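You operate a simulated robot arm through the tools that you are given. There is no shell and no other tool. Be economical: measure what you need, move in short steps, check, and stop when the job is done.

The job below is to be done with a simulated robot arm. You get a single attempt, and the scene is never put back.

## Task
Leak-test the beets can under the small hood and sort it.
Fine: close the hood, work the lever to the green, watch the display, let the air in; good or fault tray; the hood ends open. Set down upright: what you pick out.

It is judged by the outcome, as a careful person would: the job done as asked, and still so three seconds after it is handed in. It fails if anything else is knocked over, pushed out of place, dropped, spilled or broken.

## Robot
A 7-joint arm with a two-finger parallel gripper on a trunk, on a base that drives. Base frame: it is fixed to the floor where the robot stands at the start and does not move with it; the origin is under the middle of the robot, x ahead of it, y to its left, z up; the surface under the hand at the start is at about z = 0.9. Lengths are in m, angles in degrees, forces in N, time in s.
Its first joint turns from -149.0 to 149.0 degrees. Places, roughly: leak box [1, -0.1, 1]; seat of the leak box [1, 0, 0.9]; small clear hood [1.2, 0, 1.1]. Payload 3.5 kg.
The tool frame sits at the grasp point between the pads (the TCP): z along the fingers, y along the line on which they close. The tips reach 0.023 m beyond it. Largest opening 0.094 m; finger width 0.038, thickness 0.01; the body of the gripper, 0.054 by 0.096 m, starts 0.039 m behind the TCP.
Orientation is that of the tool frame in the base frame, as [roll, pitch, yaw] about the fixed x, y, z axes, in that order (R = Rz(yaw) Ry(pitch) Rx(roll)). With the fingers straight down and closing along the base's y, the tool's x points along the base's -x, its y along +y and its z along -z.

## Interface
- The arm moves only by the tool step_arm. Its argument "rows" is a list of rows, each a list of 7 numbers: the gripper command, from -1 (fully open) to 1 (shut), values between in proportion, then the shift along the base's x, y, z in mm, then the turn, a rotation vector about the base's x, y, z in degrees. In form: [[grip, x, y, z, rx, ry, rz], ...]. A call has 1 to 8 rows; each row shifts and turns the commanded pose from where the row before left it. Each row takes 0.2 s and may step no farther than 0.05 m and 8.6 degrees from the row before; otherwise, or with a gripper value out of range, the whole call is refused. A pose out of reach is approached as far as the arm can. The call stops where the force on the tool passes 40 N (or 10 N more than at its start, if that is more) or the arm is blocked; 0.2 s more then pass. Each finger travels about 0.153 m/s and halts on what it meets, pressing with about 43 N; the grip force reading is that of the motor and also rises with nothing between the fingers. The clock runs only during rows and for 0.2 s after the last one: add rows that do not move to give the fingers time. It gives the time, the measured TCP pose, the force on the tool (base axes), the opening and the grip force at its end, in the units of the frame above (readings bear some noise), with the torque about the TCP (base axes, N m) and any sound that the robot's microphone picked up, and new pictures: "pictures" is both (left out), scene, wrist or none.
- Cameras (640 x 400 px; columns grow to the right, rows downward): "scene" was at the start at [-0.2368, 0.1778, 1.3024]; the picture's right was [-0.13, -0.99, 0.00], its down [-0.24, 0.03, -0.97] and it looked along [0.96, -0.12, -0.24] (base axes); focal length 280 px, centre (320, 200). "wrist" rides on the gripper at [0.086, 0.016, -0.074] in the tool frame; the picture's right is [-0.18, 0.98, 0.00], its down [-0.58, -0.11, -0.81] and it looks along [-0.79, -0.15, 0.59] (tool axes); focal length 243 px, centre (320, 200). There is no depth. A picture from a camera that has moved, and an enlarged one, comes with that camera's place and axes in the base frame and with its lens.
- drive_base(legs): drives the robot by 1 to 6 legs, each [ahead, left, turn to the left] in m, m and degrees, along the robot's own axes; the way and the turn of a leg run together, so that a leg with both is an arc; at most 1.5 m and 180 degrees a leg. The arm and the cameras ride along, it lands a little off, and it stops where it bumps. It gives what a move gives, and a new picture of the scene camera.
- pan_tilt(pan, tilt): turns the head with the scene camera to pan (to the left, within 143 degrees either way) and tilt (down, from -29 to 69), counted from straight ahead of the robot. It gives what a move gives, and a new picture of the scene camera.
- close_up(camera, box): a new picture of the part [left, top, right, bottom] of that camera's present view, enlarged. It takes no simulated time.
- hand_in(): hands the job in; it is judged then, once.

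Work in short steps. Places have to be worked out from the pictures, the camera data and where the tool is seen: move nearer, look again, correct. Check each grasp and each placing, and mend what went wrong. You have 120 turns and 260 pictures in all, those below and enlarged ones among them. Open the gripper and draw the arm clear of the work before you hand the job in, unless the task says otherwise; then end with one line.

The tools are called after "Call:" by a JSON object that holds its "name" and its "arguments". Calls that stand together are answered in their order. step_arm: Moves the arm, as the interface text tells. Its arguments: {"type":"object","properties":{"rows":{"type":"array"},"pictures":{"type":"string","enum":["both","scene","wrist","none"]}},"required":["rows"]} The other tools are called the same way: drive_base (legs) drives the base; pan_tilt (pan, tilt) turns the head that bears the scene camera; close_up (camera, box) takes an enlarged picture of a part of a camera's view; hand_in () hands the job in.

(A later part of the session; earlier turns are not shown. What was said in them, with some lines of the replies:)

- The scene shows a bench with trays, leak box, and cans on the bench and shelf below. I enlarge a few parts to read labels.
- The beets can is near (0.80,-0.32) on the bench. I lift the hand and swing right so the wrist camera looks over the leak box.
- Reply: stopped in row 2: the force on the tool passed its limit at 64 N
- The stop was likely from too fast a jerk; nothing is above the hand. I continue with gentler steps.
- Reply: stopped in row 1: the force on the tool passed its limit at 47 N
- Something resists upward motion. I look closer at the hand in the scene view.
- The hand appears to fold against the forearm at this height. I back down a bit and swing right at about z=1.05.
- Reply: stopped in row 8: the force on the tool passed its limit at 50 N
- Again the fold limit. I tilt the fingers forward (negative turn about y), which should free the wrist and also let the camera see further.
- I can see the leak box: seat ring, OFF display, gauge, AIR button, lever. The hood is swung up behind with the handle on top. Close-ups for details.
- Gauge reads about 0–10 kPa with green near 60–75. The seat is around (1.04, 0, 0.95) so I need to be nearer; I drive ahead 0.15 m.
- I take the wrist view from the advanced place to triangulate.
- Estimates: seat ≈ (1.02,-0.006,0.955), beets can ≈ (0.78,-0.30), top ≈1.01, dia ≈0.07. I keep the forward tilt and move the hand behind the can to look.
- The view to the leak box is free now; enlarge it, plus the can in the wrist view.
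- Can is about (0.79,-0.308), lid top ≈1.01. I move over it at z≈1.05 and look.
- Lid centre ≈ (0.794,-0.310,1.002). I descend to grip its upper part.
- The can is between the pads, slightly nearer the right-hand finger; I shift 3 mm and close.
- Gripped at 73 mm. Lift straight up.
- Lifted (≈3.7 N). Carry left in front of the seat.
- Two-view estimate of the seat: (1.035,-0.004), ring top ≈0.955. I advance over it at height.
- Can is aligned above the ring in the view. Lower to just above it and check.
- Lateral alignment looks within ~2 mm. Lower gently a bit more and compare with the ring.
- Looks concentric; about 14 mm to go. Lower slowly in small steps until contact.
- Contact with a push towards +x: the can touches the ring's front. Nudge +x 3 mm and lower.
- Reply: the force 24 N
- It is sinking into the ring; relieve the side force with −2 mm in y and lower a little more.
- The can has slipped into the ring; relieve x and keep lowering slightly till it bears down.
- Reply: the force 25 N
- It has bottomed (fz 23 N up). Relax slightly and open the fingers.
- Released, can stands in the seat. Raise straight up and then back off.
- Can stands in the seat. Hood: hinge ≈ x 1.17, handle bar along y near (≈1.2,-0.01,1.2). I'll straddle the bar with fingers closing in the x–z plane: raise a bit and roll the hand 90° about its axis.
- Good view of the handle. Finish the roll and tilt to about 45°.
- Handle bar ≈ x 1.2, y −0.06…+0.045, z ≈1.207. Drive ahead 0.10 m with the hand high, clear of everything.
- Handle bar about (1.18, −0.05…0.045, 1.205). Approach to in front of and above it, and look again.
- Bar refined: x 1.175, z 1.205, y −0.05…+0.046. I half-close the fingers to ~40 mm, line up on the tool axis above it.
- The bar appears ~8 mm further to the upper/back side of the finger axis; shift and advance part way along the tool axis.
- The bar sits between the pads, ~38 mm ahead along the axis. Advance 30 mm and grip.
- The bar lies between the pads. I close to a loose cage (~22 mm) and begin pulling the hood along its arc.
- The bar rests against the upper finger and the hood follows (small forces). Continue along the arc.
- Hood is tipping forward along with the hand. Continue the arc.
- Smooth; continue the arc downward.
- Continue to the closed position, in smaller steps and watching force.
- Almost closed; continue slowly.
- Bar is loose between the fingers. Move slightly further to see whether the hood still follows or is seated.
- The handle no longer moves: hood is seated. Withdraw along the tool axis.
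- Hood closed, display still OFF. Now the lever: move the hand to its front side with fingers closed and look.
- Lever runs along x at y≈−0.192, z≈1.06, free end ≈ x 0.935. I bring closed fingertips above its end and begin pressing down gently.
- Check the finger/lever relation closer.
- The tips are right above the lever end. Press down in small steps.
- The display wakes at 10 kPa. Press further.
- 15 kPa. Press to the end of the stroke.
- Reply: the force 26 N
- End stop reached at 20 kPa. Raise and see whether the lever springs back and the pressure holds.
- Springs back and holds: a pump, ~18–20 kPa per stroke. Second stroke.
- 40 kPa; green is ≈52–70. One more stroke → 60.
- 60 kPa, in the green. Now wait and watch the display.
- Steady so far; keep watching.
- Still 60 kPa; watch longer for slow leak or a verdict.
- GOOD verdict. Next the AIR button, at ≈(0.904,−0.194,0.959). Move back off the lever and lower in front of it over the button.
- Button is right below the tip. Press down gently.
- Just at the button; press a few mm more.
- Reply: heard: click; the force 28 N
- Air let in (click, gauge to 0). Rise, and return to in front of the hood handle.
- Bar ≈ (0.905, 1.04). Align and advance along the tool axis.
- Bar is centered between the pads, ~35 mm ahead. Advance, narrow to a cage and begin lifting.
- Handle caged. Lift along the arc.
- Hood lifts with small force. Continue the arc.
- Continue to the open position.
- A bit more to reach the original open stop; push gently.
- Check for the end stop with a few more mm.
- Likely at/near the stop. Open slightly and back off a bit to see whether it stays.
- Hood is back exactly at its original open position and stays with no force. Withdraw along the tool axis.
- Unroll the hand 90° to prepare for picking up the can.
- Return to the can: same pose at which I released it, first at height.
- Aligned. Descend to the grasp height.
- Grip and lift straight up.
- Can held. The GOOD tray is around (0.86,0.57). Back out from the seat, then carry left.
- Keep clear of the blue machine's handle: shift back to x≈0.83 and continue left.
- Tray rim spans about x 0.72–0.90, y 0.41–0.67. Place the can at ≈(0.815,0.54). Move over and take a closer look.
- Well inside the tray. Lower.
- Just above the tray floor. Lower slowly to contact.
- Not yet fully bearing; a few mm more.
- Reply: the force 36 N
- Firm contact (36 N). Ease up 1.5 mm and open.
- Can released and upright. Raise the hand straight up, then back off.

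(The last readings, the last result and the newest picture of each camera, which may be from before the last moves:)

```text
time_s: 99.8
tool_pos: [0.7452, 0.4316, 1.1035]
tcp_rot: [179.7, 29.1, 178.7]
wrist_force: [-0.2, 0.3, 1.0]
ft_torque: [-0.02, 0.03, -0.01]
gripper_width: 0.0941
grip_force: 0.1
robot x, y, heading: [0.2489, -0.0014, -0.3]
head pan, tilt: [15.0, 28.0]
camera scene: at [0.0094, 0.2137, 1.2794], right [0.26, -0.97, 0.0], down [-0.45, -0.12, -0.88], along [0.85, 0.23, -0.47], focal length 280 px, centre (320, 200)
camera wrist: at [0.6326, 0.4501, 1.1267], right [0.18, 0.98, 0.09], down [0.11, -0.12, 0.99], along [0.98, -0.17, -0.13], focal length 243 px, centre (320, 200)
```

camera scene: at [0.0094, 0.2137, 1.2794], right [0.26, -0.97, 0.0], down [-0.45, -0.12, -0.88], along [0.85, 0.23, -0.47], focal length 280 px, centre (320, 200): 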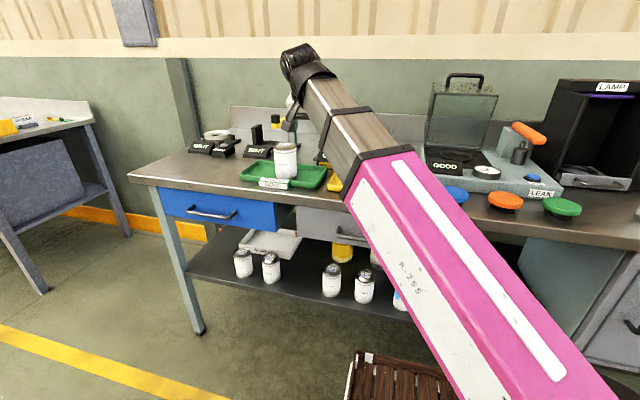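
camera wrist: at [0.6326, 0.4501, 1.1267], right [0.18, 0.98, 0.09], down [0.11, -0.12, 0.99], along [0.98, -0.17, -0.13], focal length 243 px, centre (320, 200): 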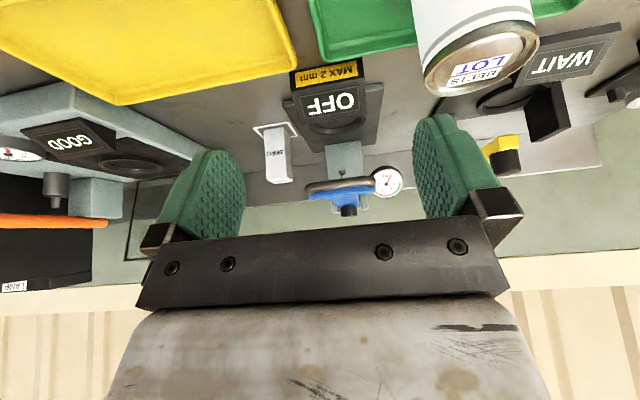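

Can stands in the GOOD tray, hood open. Drive back to draw the arm clear and check.

Call:
{"name": "drive_base", "arguments": {"legs": [[-0.25, 0, 0]]}}

Call:
{"name": "close_up", "arguments": {"camera": "scene", "box": [200, 60, 520, 220]}}

```text
time_s: 101.6
tool_pos: [0.4876, 0.433, 1.1019]
tcp_rot: [179.7, 29.1, 178.6]
wrist_force: [0.1, 0.0, 0.1]
ft_torque: [-0.02, 0.02, -0.02]
gripper_width: 0.094
grip_force: 0.1
robot x, y, heading: [-0.0039, -0.0023, -0.2]
head pan, tilt: [15.0, 28.0]
camera scene: at [-0.2474, 0.2146, 1.2794], right [0.26, -0.97, 0.0], down [-0.45, -0.12, -0.88], along [0.85, 0.23, -0.47], focal length 280 px, centre (320, 200)
```

scene: 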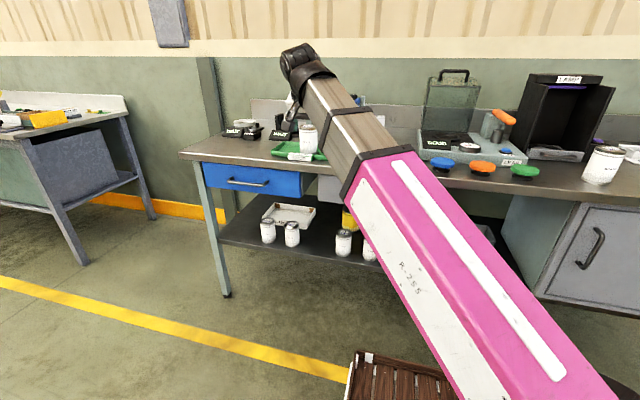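

```text
2.00 times, centred on (360, 140) of scene
camera zoom: at [-0.2474, 0.2146, 1.2794], right [0.26, -0.97, 0.0], down [-0.45, -0.12, -0.88], along [0.85, 0.23, -0.47], focal length 560 px, centre (240, 320)
```

zoom: 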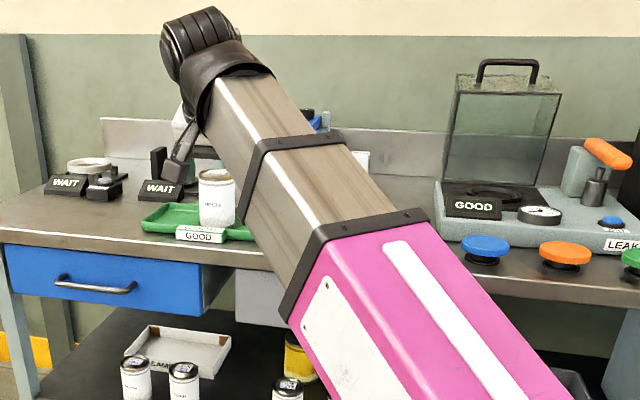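

The can is upright in the GOOD tray, the hood is open, nothing else has been disturbed and the gripper is open and clear. Handing in.

Call:
{"name": "hand_in", "arguments": {}}

```text
The job is handed in.
```

The beets can passed the leak test: it held 60 kPa in the green and the display read GOOD. I let the air in, and the can now stands upright in the GOOD tray with the hood left open.
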